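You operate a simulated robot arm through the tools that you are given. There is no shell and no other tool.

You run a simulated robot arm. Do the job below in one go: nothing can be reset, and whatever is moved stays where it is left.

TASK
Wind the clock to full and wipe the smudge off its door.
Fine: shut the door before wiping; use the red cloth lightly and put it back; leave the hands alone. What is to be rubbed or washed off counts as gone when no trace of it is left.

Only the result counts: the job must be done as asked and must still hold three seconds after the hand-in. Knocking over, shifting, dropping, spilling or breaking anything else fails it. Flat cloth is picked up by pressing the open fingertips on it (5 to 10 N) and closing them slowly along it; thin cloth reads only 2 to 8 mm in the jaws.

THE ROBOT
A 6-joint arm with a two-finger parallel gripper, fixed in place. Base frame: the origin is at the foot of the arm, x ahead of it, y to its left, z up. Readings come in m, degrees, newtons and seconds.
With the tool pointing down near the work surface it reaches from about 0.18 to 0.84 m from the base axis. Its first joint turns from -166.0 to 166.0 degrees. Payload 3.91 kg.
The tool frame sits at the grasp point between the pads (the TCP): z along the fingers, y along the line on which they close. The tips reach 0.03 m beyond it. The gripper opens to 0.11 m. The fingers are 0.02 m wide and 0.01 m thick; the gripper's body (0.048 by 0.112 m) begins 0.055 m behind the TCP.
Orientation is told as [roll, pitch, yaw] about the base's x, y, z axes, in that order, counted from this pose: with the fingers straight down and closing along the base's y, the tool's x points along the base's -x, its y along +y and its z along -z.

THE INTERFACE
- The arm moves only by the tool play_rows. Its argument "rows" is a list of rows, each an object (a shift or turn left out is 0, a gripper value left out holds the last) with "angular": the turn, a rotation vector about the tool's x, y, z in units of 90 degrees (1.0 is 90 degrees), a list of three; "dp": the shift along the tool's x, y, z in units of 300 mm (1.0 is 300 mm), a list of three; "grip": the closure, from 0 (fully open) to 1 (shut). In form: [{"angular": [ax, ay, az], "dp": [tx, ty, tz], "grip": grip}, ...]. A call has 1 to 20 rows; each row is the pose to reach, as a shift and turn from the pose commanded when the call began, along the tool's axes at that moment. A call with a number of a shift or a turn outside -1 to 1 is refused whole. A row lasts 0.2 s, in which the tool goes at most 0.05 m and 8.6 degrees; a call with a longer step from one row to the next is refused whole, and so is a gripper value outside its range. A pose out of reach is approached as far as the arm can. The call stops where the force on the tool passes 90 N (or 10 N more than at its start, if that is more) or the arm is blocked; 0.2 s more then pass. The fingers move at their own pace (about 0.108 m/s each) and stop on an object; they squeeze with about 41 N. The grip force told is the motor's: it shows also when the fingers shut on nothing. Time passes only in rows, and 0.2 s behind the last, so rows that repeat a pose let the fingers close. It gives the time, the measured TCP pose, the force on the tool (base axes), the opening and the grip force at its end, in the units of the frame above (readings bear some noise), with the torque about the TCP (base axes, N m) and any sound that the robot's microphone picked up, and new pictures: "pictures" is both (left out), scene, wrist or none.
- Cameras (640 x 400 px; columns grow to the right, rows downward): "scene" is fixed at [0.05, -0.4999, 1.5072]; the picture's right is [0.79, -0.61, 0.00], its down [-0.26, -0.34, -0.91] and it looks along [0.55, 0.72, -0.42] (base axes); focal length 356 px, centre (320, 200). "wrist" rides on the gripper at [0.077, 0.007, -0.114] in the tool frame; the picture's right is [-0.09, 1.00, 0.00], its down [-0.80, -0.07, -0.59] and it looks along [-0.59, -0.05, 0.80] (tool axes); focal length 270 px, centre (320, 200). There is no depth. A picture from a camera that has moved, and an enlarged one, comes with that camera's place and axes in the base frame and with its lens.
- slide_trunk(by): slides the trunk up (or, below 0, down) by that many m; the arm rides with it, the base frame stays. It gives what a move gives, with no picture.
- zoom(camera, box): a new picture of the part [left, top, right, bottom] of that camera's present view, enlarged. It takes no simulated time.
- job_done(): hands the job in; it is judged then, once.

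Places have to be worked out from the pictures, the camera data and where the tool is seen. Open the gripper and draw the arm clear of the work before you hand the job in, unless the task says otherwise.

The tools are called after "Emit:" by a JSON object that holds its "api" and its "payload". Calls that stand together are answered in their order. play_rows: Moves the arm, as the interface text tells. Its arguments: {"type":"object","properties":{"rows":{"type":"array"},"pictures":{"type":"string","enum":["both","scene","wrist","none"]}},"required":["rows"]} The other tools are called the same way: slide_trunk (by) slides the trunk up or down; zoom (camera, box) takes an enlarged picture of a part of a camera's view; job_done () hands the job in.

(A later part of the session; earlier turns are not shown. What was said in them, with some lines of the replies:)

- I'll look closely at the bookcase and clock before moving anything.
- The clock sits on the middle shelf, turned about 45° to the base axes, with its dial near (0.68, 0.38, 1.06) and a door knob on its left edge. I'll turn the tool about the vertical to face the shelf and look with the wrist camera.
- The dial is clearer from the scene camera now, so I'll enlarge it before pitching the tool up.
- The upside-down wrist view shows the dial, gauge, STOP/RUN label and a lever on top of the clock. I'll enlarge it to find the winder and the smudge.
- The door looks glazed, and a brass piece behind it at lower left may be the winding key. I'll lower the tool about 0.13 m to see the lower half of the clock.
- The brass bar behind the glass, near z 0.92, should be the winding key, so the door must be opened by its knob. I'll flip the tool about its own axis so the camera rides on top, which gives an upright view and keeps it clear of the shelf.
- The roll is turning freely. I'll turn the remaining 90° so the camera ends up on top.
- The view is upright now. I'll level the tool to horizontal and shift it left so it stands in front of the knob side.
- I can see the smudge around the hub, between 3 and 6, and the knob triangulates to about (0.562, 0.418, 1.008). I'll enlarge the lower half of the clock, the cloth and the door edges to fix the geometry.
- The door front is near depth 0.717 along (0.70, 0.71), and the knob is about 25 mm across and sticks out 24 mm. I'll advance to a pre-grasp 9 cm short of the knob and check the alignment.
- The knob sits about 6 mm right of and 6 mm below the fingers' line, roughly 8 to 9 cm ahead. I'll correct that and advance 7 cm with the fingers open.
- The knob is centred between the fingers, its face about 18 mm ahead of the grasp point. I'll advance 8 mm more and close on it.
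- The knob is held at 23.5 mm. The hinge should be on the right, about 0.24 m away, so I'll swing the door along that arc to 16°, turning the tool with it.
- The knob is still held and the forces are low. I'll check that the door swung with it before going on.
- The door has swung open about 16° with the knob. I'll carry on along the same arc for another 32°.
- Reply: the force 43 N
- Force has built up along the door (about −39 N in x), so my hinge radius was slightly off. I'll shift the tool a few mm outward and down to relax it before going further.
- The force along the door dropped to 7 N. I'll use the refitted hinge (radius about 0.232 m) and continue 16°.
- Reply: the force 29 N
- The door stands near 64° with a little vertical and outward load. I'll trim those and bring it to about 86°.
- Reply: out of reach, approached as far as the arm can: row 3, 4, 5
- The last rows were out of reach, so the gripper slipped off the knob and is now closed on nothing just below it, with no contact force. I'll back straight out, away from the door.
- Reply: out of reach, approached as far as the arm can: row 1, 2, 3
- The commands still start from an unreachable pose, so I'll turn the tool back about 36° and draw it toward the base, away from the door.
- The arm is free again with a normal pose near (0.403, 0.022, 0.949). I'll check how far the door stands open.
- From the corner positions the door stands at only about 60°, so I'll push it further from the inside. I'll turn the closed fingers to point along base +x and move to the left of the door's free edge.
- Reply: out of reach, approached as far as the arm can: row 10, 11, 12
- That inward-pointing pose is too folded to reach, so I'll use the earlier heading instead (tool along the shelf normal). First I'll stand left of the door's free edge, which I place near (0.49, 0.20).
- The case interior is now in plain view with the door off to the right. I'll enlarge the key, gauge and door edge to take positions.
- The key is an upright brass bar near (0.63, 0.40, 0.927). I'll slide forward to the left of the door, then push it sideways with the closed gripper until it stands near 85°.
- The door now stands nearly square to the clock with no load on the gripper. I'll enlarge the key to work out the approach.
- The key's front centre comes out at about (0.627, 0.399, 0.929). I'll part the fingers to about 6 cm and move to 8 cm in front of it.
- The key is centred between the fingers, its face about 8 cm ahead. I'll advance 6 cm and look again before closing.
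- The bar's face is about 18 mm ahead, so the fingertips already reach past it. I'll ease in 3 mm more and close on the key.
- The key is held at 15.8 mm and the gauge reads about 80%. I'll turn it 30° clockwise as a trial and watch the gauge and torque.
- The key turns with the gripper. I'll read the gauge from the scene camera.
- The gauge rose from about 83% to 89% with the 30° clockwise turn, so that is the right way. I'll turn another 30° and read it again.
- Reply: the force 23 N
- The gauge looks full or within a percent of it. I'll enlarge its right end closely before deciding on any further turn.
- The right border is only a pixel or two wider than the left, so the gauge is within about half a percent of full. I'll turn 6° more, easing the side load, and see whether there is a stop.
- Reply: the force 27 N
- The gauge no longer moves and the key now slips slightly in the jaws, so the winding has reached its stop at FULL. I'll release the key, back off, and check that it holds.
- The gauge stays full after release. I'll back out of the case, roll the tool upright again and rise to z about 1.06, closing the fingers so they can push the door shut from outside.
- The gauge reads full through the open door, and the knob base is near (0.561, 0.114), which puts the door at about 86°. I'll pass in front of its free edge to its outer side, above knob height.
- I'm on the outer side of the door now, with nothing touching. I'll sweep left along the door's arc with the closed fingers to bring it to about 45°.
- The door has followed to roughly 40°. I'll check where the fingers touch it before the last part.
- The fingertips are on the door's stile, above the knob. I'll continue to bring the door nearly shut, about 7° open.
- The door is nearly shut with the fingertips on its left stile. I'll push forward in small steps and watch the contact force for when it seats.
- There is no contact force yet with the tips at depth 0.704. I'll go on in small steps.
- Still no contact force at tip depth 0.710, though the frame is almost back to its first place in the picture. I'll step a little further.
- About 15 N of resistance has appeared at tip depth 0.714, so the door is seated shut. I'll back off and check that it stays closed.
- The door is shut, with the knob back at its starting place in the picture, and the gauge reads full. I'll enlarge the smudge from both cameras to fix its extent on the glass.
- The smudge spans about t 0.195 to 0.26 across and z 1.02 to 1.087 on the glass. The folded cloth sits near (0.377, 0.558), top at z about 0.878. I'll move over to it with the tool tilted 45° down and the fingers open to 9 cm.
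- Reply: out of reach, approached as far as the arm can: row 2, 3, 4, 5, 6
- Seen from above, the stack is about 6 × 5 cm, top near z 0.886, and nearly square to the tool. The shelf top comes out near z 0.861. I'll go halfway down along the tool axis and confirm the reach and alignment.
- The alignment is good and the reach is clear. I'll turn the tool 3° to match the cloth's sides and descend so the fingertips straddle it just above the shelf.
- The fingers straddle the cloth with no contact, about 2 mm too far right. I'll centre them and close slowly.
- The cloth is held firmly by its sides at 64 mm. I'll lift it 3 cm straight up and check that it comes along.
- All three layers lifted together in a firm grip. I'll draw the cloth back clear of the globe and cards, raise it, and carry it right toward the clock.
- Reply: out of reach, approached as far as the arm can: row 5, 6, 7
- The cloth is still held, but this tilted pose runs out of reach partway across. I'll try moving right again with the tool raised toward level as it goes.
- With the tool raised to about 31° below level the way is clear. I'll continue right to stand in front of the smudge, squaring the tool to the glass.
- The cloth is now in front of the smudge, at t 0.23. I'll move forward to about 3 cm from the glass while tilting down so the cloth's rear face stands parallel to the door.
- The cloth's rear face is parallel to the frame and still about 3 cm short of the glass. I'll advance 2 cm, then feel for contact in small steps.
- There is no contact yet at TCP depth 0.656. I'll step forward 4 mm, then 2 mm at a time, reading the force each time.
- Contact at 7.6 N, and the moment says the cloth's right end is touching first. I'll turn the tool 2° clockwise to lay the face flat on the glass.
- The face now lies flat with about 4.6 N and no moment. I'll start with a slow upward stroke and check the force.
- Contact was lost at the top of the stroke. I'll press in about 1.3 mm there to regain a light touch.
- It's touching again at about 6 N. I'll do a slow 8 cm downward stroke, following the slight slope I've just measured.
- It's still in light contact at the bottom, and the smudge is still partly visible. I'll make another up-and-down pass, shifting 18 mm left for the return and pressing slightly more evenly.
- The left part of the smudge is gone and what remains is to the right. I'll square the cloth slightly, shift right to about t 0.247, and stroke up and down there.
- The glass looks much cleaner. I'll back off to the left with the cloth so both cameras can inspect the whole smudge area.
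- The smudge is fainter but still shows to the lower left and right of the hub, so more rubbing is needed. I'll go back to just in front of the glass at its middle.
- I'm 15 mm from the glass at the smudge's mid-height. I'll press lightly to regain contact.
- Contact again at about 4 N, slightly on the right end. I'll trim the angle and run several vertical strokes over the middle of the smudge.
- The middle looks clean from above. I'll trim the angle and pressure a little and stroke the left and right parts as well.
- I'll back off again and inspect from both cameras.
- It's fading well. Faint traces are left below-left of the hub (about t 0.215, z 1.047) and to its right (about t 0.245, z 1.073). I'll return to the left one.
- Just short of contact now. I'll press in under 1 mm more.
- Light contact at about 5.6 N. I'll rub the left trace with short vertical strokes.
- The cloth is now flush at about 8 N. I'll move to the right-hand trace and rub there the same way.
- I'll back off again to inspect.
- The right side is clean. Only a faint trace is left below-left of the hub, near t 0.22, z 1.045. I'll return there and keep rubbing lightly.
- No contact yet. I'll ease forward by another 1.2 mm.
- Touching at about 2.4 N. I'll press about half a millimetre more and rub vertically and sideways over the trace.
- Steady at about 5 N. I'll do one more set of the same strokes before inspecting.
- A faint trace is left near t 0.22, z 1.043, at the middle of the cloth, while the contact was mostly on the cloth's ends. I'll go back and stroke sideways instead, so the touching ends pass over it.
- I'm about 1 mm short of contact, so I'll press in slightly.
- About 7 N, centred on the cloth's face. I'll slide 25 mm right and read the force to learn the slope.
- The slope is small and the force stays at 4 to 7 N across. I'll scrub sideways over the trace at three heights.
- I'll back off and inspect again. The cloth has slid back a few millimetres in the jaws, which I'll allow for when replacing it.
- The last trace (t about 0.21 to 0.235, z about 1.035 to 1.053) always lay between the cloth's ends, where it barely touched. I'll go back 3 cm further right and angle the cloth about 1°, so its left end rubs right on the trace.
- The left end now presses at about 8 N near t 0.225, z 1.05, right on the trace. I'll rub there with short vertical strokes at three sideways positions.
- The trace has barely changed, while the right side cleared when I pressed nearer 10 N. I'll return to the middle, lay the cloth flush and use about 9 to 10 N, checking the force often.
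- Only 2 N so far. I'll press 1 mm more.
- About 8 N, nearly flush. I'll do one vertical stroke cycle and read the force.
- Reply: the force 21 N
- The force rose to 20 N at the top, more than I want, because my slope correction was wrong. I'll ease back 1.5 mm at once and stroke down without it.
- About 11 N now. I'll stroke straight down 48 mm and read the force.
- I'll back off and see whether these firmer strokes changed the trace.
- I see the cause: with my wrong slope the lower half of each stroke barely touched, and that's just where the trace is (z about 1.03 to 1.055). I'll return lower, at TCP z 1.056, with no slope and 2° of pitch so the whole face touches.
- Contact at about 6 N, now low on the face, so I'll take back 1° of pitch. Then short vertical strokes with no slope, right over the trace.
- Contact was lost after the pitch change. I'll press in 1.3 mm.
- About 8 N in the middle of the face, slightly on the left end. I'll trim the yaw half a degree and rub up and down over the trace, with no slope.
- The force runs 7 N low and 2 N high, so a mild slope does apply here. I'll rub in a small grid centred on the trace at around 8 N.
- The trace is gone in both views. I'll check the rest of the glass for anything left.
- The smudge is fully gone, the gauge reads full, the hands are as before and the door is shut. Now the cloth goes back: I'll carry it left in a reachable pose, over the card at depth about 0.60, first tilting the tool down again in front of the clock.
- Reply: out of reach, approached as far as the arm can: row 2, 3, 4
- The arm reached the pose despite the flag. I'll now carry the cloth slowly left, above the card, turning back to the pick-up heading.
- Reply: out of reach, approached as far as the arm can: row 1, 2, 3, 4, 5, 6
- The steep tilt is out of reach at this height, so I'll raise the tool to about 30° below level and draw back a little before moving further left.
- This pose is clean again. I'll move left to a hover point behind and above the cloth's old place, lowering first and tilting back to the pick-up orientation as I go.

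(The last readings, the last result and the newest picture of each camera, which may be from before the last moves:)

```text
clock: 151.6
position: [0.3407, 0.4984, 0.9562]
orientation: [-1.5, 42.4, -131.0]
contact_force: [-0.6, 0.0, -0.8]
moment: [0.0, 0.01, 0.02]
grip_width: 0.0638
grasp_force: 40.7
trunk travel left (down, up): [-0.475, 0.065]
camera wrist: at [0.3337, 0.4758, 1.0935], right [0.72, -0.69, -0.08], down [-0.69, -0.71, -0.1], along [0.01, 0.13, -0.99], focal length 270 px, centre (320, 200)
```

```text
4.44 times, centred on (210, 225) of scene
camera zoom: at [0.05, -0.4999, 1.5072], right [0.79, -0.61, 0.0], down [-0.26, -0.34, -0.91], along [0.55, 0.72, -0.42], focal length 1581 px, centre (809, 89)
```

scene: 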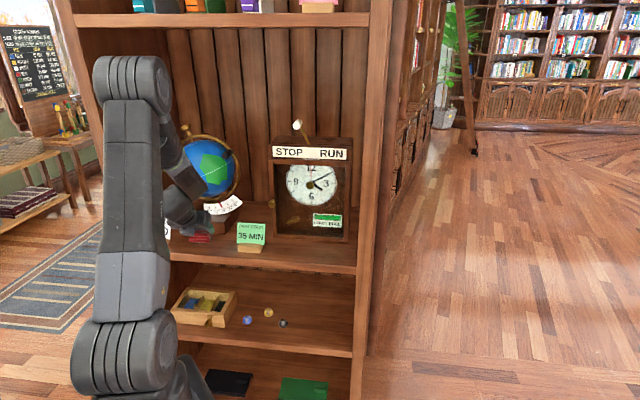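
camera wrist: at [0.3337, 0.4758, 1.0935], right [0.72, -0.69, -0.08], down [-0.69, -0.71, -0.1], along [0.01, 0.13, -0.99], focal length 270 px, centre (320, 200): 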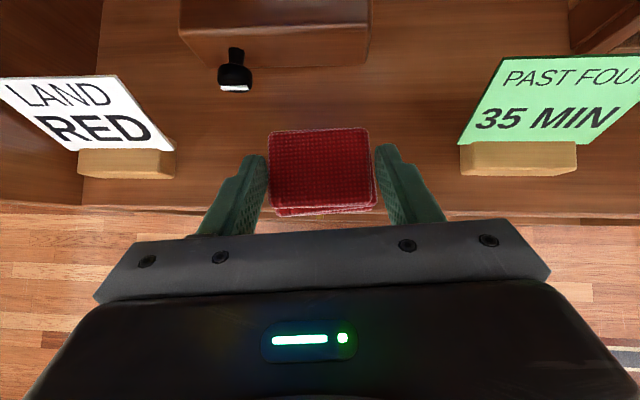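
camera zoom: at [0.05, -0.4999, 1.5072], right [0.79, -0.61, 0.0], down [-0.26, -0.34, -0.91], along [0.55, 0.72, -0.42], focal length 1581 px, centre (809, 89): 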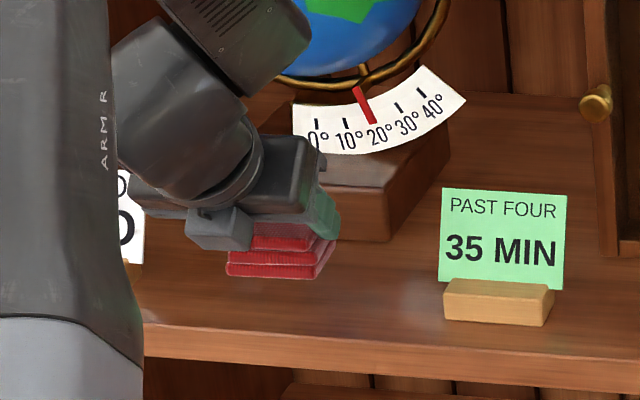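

I'm at the hover in exactly the pick-up orientation. The cloth has slid back about 15 mm in the jaws, so I'll set down that much further forward. First I'll go to 13 mm above the shelf position.

Emit:
{"api": "play_rows", "payload": {"rows": [{"dp": [-0.0021, 0.0012, 0.0676], "grip": 0.56}, {"dp": [-0.0042, 0.0025, 0.1351]}, {"dp": [-0.0063, 0.0037, 0.2027]}, {"dp": [-0.0063, 0.0037, 0.2027]}], "pictures": "both"}}

Emit:
{"api": "zoom", "payload": {"camera": "wrist", "box": [220, 40, 420, 240]}}

Emit:
{"api": "zoom", "payload": {"camera": "scene", "box": [140, 180, 280, 270]}}

```text
clock: 152.6
position: [0.3653, 0.528, 0.9105]
orientation: [-1.6, 42.4, -131.0]
contact_force: [0.3, -0.8, -0.4]
moment: [0.0, -0.02, -0.01]
grip_width: 0.0635
grasp_force: 41.8
trunk travel left (down, up): [-0.475, 0.065]
camera wrist: at [0.3601, 0.506, 1.0468], right [0.72, -0.69, -0.08], down [-0.69, -0.71, -0.1], along [0.01, 0.13, -0.99], focal length 270 px, centre (320, 200)
```

scene: 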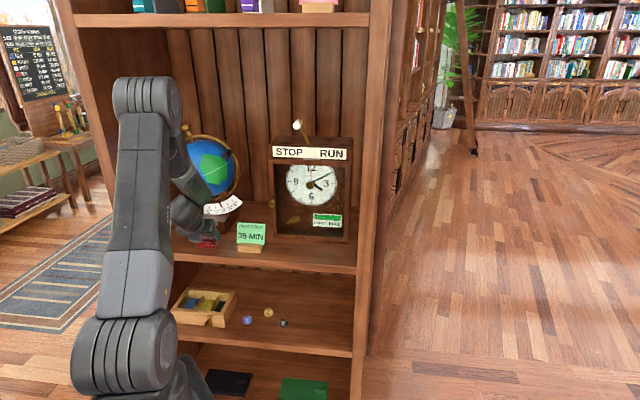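
wrist: 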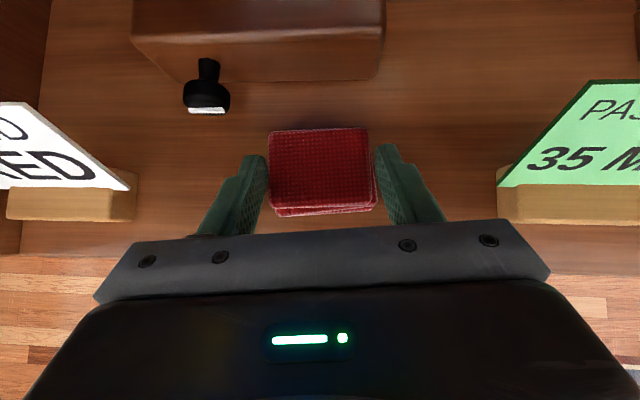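

```text
2.00 times, centred on (320, 140) of wrist
camera zoom: at [0.3601, 0.506, 1.0468], right [0.72, -0.69, -0.08], down [-0.69, -0.71, -0.1], along [0.01, 0.13, -0.99], focal length 541 px, centre (320, 320)
```

zoom: 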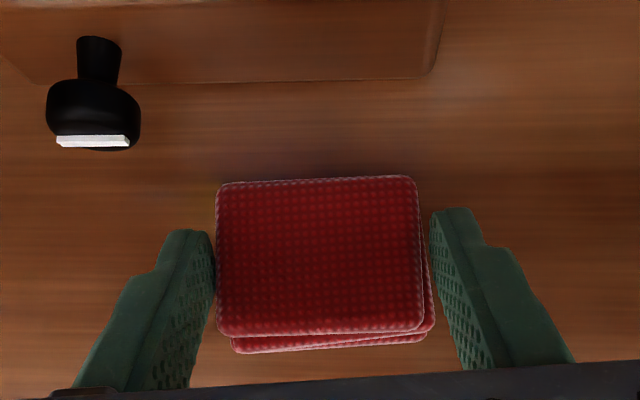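

```text
4.44 times, centred on (210, 225) of scene
camera zoom: at [0.05, -0.4999, 1.5072], right [0.79, -0.61, 0.0], down [-0.26, -0.34, -0.91], along [0.55, 0.72, -0.42], focal length 1581 px, centre (809, 89)
```

zoom: 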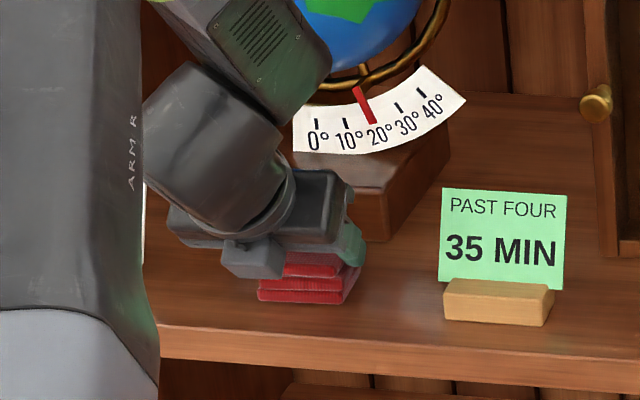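

The place looks right. I'll lower 9 mm, then feel for the shelf in 2 mm steps.

Emit:
{"api": "play_rows", "payload": {"rows": [{"dp": [-0.0101, 0.0003, 0.0111], "grip": 0.56}, {"dp": [-0.0203, 0.0006, 0.0221]}, {"dp": [-0.0203, 0.0006, 0.0221]}], "pictures": "none"}}

Emit:
{"api": "play_rows", "payload": {"rows": [{"dp": [-0.0045, 0.0001, 0.0049], "grip": 0.56}, {"dp": [-0.0045, 0.0001, 0.0049]}], "pictures": "none"}}

```text
clock: 153.4
position: [0.3654, 0.5291, 0.908]
orientation: [-1.9, 43.0, -131.1]
contact_force: [5.5, 0.8, 42.8]
moment: [0.74, -1.43, -0.01]
grip_width: 0.064
grasp_force: 40.7
trunk travel left (down, up): [-0.475, 0.065]
```

```text
clock: 154.0
position: [0.3643, 0.5279, 0.9062]
orientation: [-1.8, 43.1, -131.2]
contact_force: [3.9, 2.4, 53.1]
moment: [0.61, -0.87, -0.01]
grip_width: 0.0639
grasp_force: 41.0
trunk travel left (down, up): [-0.475, 0.065]
```

The cloth's back edge touched the shelf earlier than expected: it had turned slightly in the jaws, and pressing has settled it. I'll ease up to relieve the load before releasing.

Emit:
{"api": "play_rows", "payload": {"rows": [{"dp": [0.0135, -0.0004, -0.0147], "grip": 0.56}, {"dp": [0.0135, -0.0004, -0.0147]}], "pictures": "both"}}

Emit:
{"api": "zoom", "payload": {"camera": "wrist", "box": [220, 40, 420, 240]}}

Emit:
{"api": "zoom", "payload": {"camera": "scene", "box": [180, 220, 250, 265]}}

```text
clock: 154.6
position: [0.3651, 0.5286, 0.9058]
orientation: [-1.6, 42.5, -130.9]
contact_force: [2.3, 6.3, 24.9]
moment: [1.12, -0.68, 0.12]
grip_width: 0.0639
grasp_force: 41.4
trunk travel left (down, up): [-0.475, 0.065]
camera wrist: at [0.3585, 0.5057, 1.043], right [0.72, -0.69, -0.08], down [-0.69, -0.71, -0.1], along [0.01, 0.13, -0.99], focal length 270 px, centre (320, 200)
```

scene: 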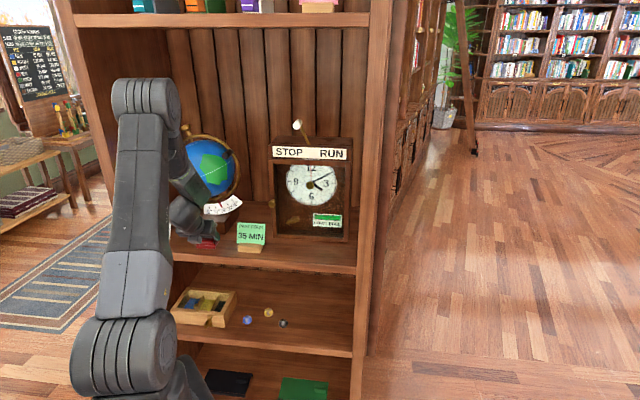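
wrist: 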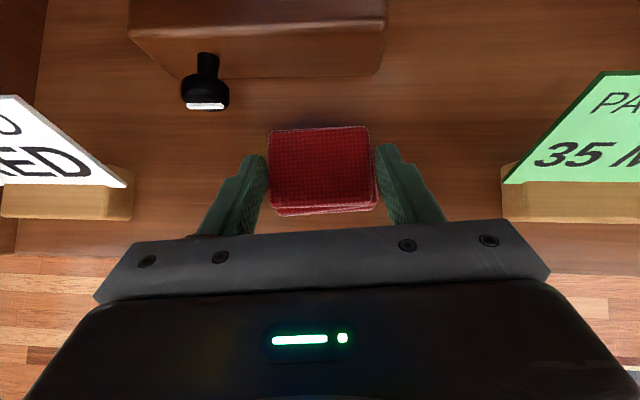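

```text
2.00 times, centred on (320, 140) of wrist
camera zoom: at [0.3585, 0.5057, 1.043], right [0.72, -0.69, -0.08], down [-0.69, -0.71, -0.1], along [0.01, 0.13, -0.99], focal length 541 px, centre (320, 320)
```

zoom: 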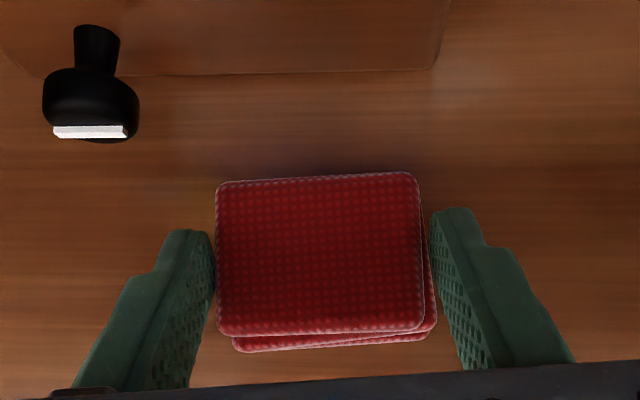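

```text
8.89 times, centred on (215, 242) of scene
camera zoom: at [0.05, -0.4999, 1.5072], right [0.79, -0.61, 0.0], down [-0.26, -0.34, -0.91], along [0.55, 0.72, -0.42], focal length 3163 px, centre (1253, -178)
```

zoom: 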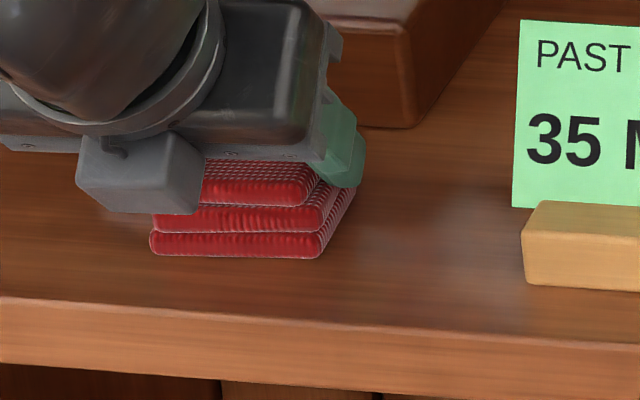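

The cloth sits in its old spot, within a couple of millimetres relative to the globe's stand. I'll relieve the remaining load and open the fingers slowly.

Emit:
{"api": "play_rows", "payload": {"rows": [{"dp": [0.0056, -0.0002, -0.0061], "grip": 0.56}, {"dp": [0.0056, -0.0002, -0.0061]}], "pictures": "none"}}

```text
clock: 155.2
position: [0.3654, 0.5279, 0.9066]
orientation: [-1.5, 42.2, -131.0]
contact_force: [1.1, 3.6, 8.5]
moment: [0.54, -0.27, 0.09]
grip_width: 0.0637
grasp_force: 41.2
trunk travel left (down, up): [-0.475, 0.065]
```

Down to 8.5 N. I'll open gently now.

Emit:
{"api": "play_rows", "payload": {"rows": [{"dp": [0, 0, 0], "grip": 0.5}, {"dp": [0, 0, 0], "grip": 0.44}, {"dp": [0, 0, 0], "grip": 0.4}, {"dp": [0, 0, 0], "grip": 0.34}, {"dp": [0, 0, 0], "grip": 0.26}, {"dp": [0, 0, 0], "grip": 0.18}, {"dp": [0, 0, 0], "grip": 0.18}], "pictures": "both"}}

Emit:
{"api": "zoom", "payload": {"camera": "wrist", "box": [220, 40, 420, 240]}}

Emit:
{"api": "zoom", "payload": {"camera": "scene", "box": [180, 220, 250, 265]}}

```text
clock: 156.8
position: [0.3647, 0.5281, 0.9065]
orientation: [-1.6, 42.4, -130.9]
contact_force: [0.3, 0.0, 0.0]
moment: [0.02, -0.01, 0.0]
grip_width: 0.0901
grasp_force: 0.1
trunk travel left (down, up): [-0.475, 0.065]
camera wrist: at [0.3591, 0.5062, 1.0443], right [0.72, -0.69, -0.08], down [-0.69, -0.71, -0.1], along [0.01, 0.13, -0.99], focal length 270 px, centre (320, 200)
```

scene: 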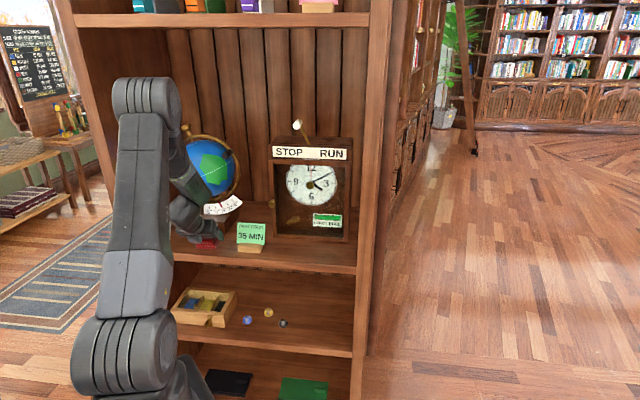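
wrist: 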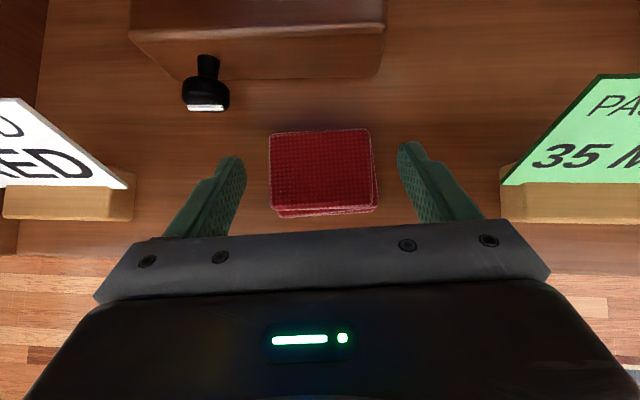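

```text
2.00 times, centred on (320, 140) of wrist
camera zoom: at [0.3591, 0.5062, 1.0443], right [0.72, -0.69, -0.08], down [-0.69, -0.71, -0.1], along [0.01, 0.13, -0.99], focal length 541 px, centre (320, 320)
```

zoom: 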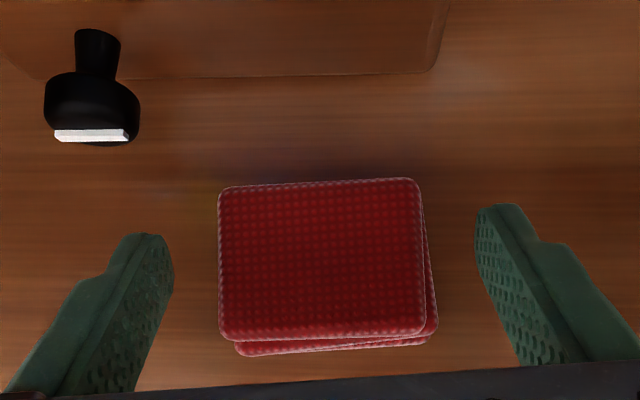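

```text
8.89 times, centred on (215, 242) of scene
camera zoom: at [0.05, -0.4999, 1.5072], right [0.79, -0.61, 0.0], down [-0.26, -0.34, -0.91], along [0.55, 0.72, -0.42], focal length 3163 px, centre (1253, -178)
```

zoom: 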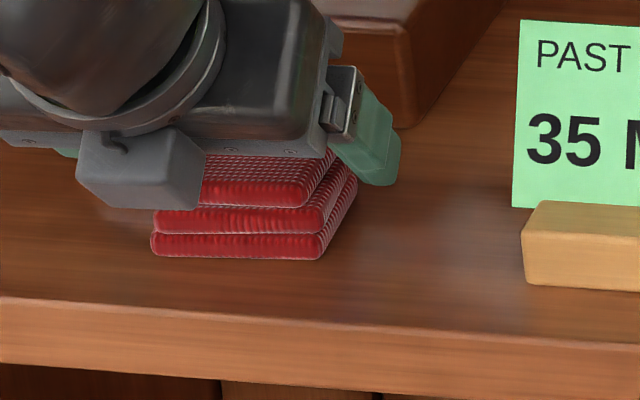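

The cloth is released and lying flat. I'll back straight out along the tool axis.

Emit:
{"api": "play_rows", "payload": {"rows": [{"dp": [0, 0, -0.1], "grip": 0.18}, {"dp": [0, 0, -0.22]}, {"dp": [0, 0, -0.34]}], "pictures": "both"}}

Emit:
{"api": "zoom", "payload": {"camera": "wrist", "box": [230, 40, 410, 200]}}

```text
clock: 157.6
position: [0.3225, 0.4747, 0.983]
orientation: [-1.6, 42.5, -131.0]
contact_force: [0.3, -0.2, -0.2]
moment: [-0.01, -0.01, 0.03]
grip_width: 0.09
grasp_force: 0.0
trunk travel left (down, up): [-0.475, 0.065]
camera wrist: at [0.3169, 0.4519, 1.1202], right [0.72, -0.69, -0.08], down [-0.69, -0.71, -0.1], along [0.01, 0.13, -0.99], focal length 270 px, centre (320, 200)
```

scene: 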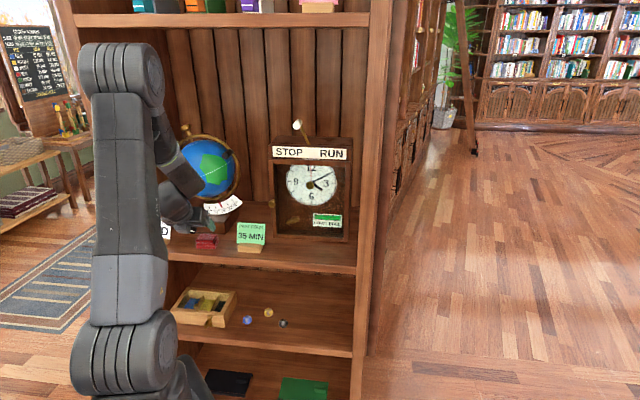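
wrist: 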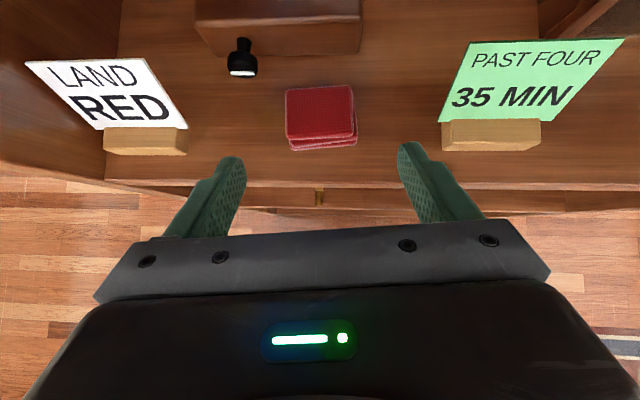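

```text
2.50 times, centred on (320, 120) of wrist
camera zoom: at [0.3169, 0.4519, 1.1202], right [0.72, -0.69, -0.08], down [-0.69, -0.71, -0.1], along [0.01, 0.13, -0.99], focal length 676 px, centre (320, 400)
```

zoom: 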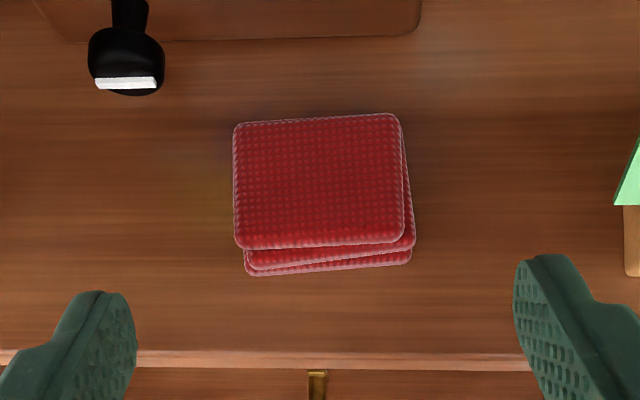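

The cloth lies back in place, within 2 to 3 mm and square as before. I'll withdraw the arm well clear of the bookcase and make a final check.

Emit:
{"api": "play_rows", "payload": {"rows": [{"dp": [-0.0246, 0.025, -0.0956], "angular": [0, 0.06, 0], "grip": 0}, {"dp": [-0.0492, 0.05, -0.1912], "angular": [0, 0.12, 0]}, {"dp": [-0.0738, 0.075, -0.2868], "angular": [0, 0.18, 0]}, {"dp": [-0.0984, 0.1, -0.3824], "angular": [0, 0.24, 0]}, {"dp": [-0.123, 0.125, -0.478], "angular": [0, 0.3, 0]}], "pictures": "both"}}

Emit:
{"api": "zoom", "payload": {"camera": "scene", "box": [130, 180, 290, 280]}}

Emit:
{"api": "zoom", "payload": {"camera": "scene", "box": [250, 120, 370, 260]}}

Emit:
{"api": "zoom", "payload": {"camera": "scene", "box": [284, 160, 340, 210]}}

Emit:
{"api": "zoom", "payload": {"camera": "scene", "box": [308, 208, 348, 233]}}

```text
clock: 158.8
position: [0.2732, 0.3539, 1.0651]
orientation: [-3.4, 69.5, -133.2]
contact_force: [0.4, -0.2, 1.2]
moment: [0.0, 0.0, -0.03]
grip_width: 0.1099
grasp_force: 0.1
trunk travel left (down, up): [-0.475, 0.065]
camera wrist: at [0.2286, 0.2857, 1.1774], right [0.74, -0.66, -0.1], down [-0.6, -0.59, -0.54], along [0.3, 0.46, -0.83], focal length 270 px, centre (320, 200)
```

scene: 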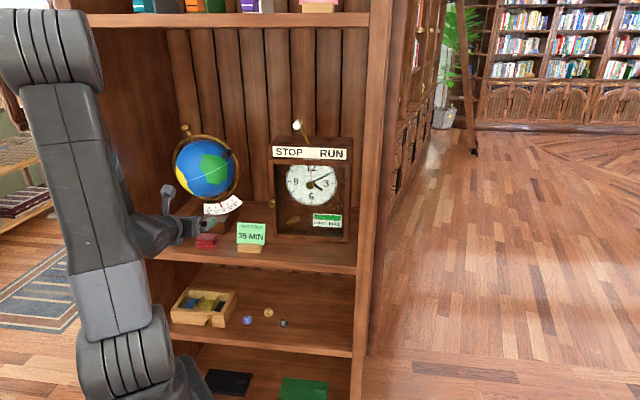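
wrist: 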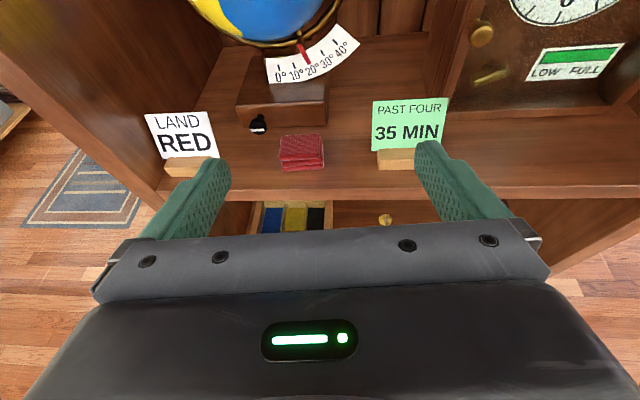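

```text
4.00 times, centred on (210, 230) of scene
camera zoom: at [0.05, -0.4999, 1.5072], right [0.79, -0.61, 0.0], down [-0.26, -0.34, -0.91], along [0.55, 0.72, -0.42], focal length 1423 px, centre (760, 80)
```

zoom: 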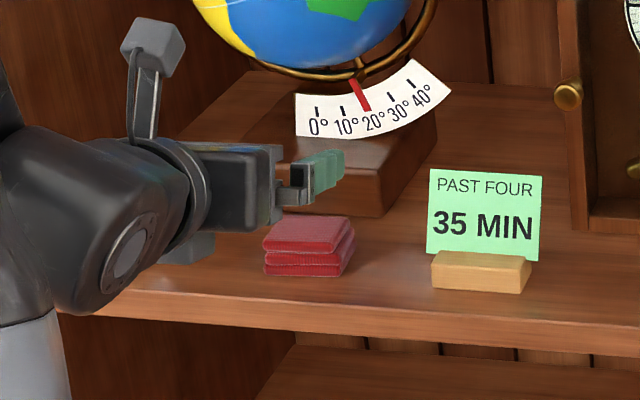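

```text
2.86 times, centred on (310, 190) of scene
camera zoom: at [0.05, -0.4999, 1.5072], right [0.79, -0.61, 0.0], down [-0.26, -0.34, -0.91], along [0.55, 0.72, -0.42], focal length 1017 px, centre (349, 229)
```

zoom: 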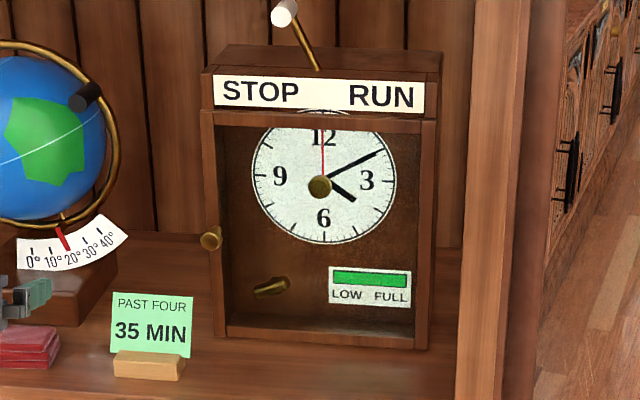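

```text
8.00 times, centred on (312, 185) of scene
camera zoom: at [0.05, -0.4999, 1.5072], right [0.79, -0.61, 0.0], down [-0.26, -0.34, -0.91], along [0.55, 0.72, -0.42], focal length 2846 px, centre (384, 320)
```

zoom: 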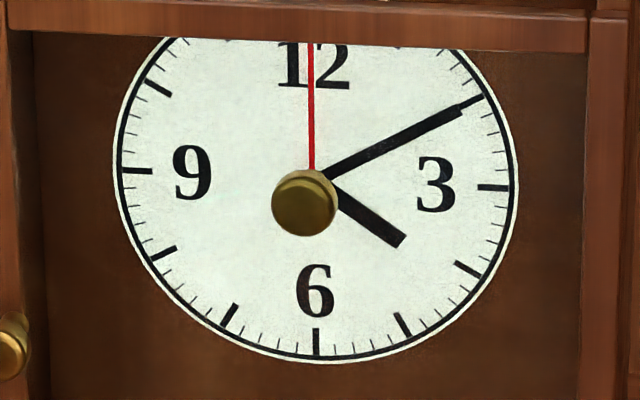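

```text
16.00 times, centred on (328, 220) of scene
camera zoom: at [0.05, -0.4999, 1.5072], right [0.79, -0.61, 0.0], down [-0.26, -0.34, -0.91], along [0.55, 0.72, -0.42], focal length 5693 px, centre (192, -128)
```

zoom: 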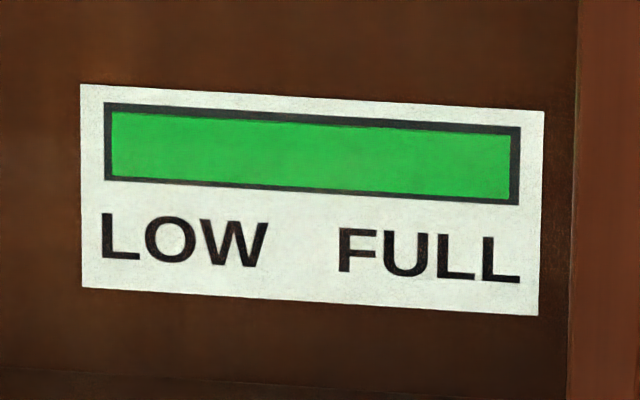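

All looks right: the glass is clean, the gauge is full, the hands, lever and clock are unmoved, the door is shut and the cloth is in its original place. I'll draw the open gripper a bit further away before handing in.

Emit:
{"api": "play_rows", "payload": {"rows": [{"dp": [-0.023, 0.1, -0.0625], "grip": 0}, {"dp": [-0.0465, 0.2, -0.125]}, {"dp": [-0.07, 0.3, -0.1875]}, {"dp": [-0.093, 0.4, -0.25]}, {"dp": [-0.093, 0.4, -0.25]}], "pictures": "both"}}

Emit:
{"api": "zoom", "payload": {"camera": "wrist", "box": [300, 0, 520, 150]}}

```text
clock: 160.0
position: [0.297, 0.2265, 1.073]
orientation: [-2.5, 69.3, -132.4]
contact_force: [0.0, -0.2, -0.5]
moment: [0.01, -0.02, -0.02]
grip_width: 0.1097
grasp_force: 0.0
out of reach, approached as far as the arm can: row 4, 5
trunk travel left (down, up): [-0.475, 0.065]
camera wrist: at [0.2524, 0.1604, 1.1858], right [0.74, -0.67, -0.1], down [-0.6, -0.59, -0.54], along [0.3, 0.46, -0.84], focal length 270 px, centre (320, 200)
```

scene: 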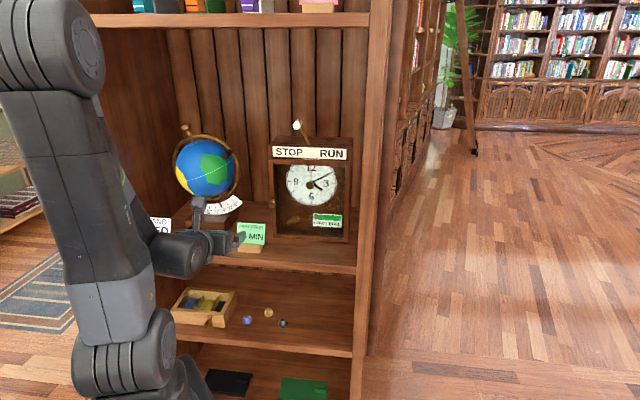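
wrist: 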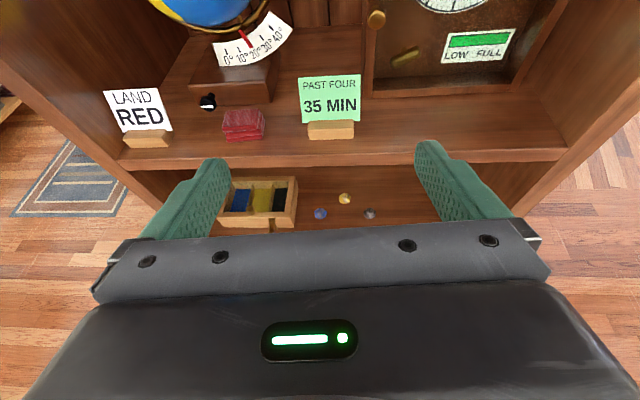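

```text
2.67 times, centred on (410, 75) of wrist
camera zoom: at [0.2524, 0.1604, 1.1858], right [0.74, -0.67, -0.1], down [-0.6, -0.59, -0.54], along [0.3, 0.46, -0.84], focal length 721 px, centre (80, 533)
```

zoom: 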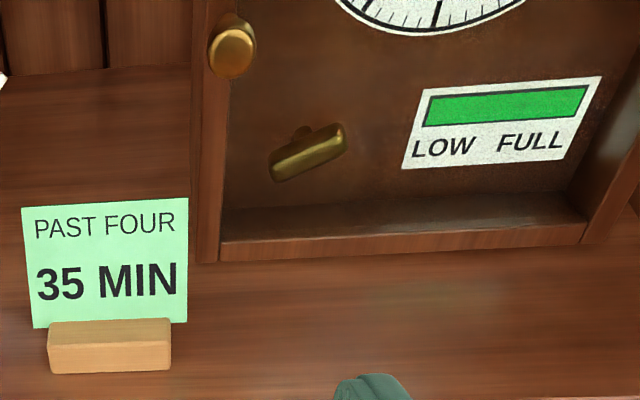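

The gripper is open and clear, the clock is wound to FULL, the door is shut and clean, and the red cloth is back in its place. Nothing else appears to have moved, so I'm handing the job in.

Emit:
{"api": "job_done", "payload": {}}

```text
The job is handed in.
```

I wound the clock to full, wiped the smudge off its door and handed the job in; the tool hasn't told me the verdict.

- **Winding:** I opened the door and turned the key clockwise until it reached its stop. The gauge read FULL and stayed there after I let go.
- **Door:** I shut it before wiping. In the last pictures it sits exactly where it was at the start.
- **Smudge:** I can see no trace of it from either camera.
- **Force on the glass:** I pressed mostly at 4 to 11 N. One stroke reached about 20 N before I eased off, which may matter for "lightly".
- **Cloth:** It is back in its place, within 2 to 3 mm. Setting it down, the cloth's back edge met the shelf early and took about 53 N before I eased off. It ended up flat and undisturbed.
- **Hands:** I didn't touch them, and they look the same as before.

The gripper slipped off the door knob once while opening, but nothing was knocked or moved. The arm ended open and clear of the bookcase.
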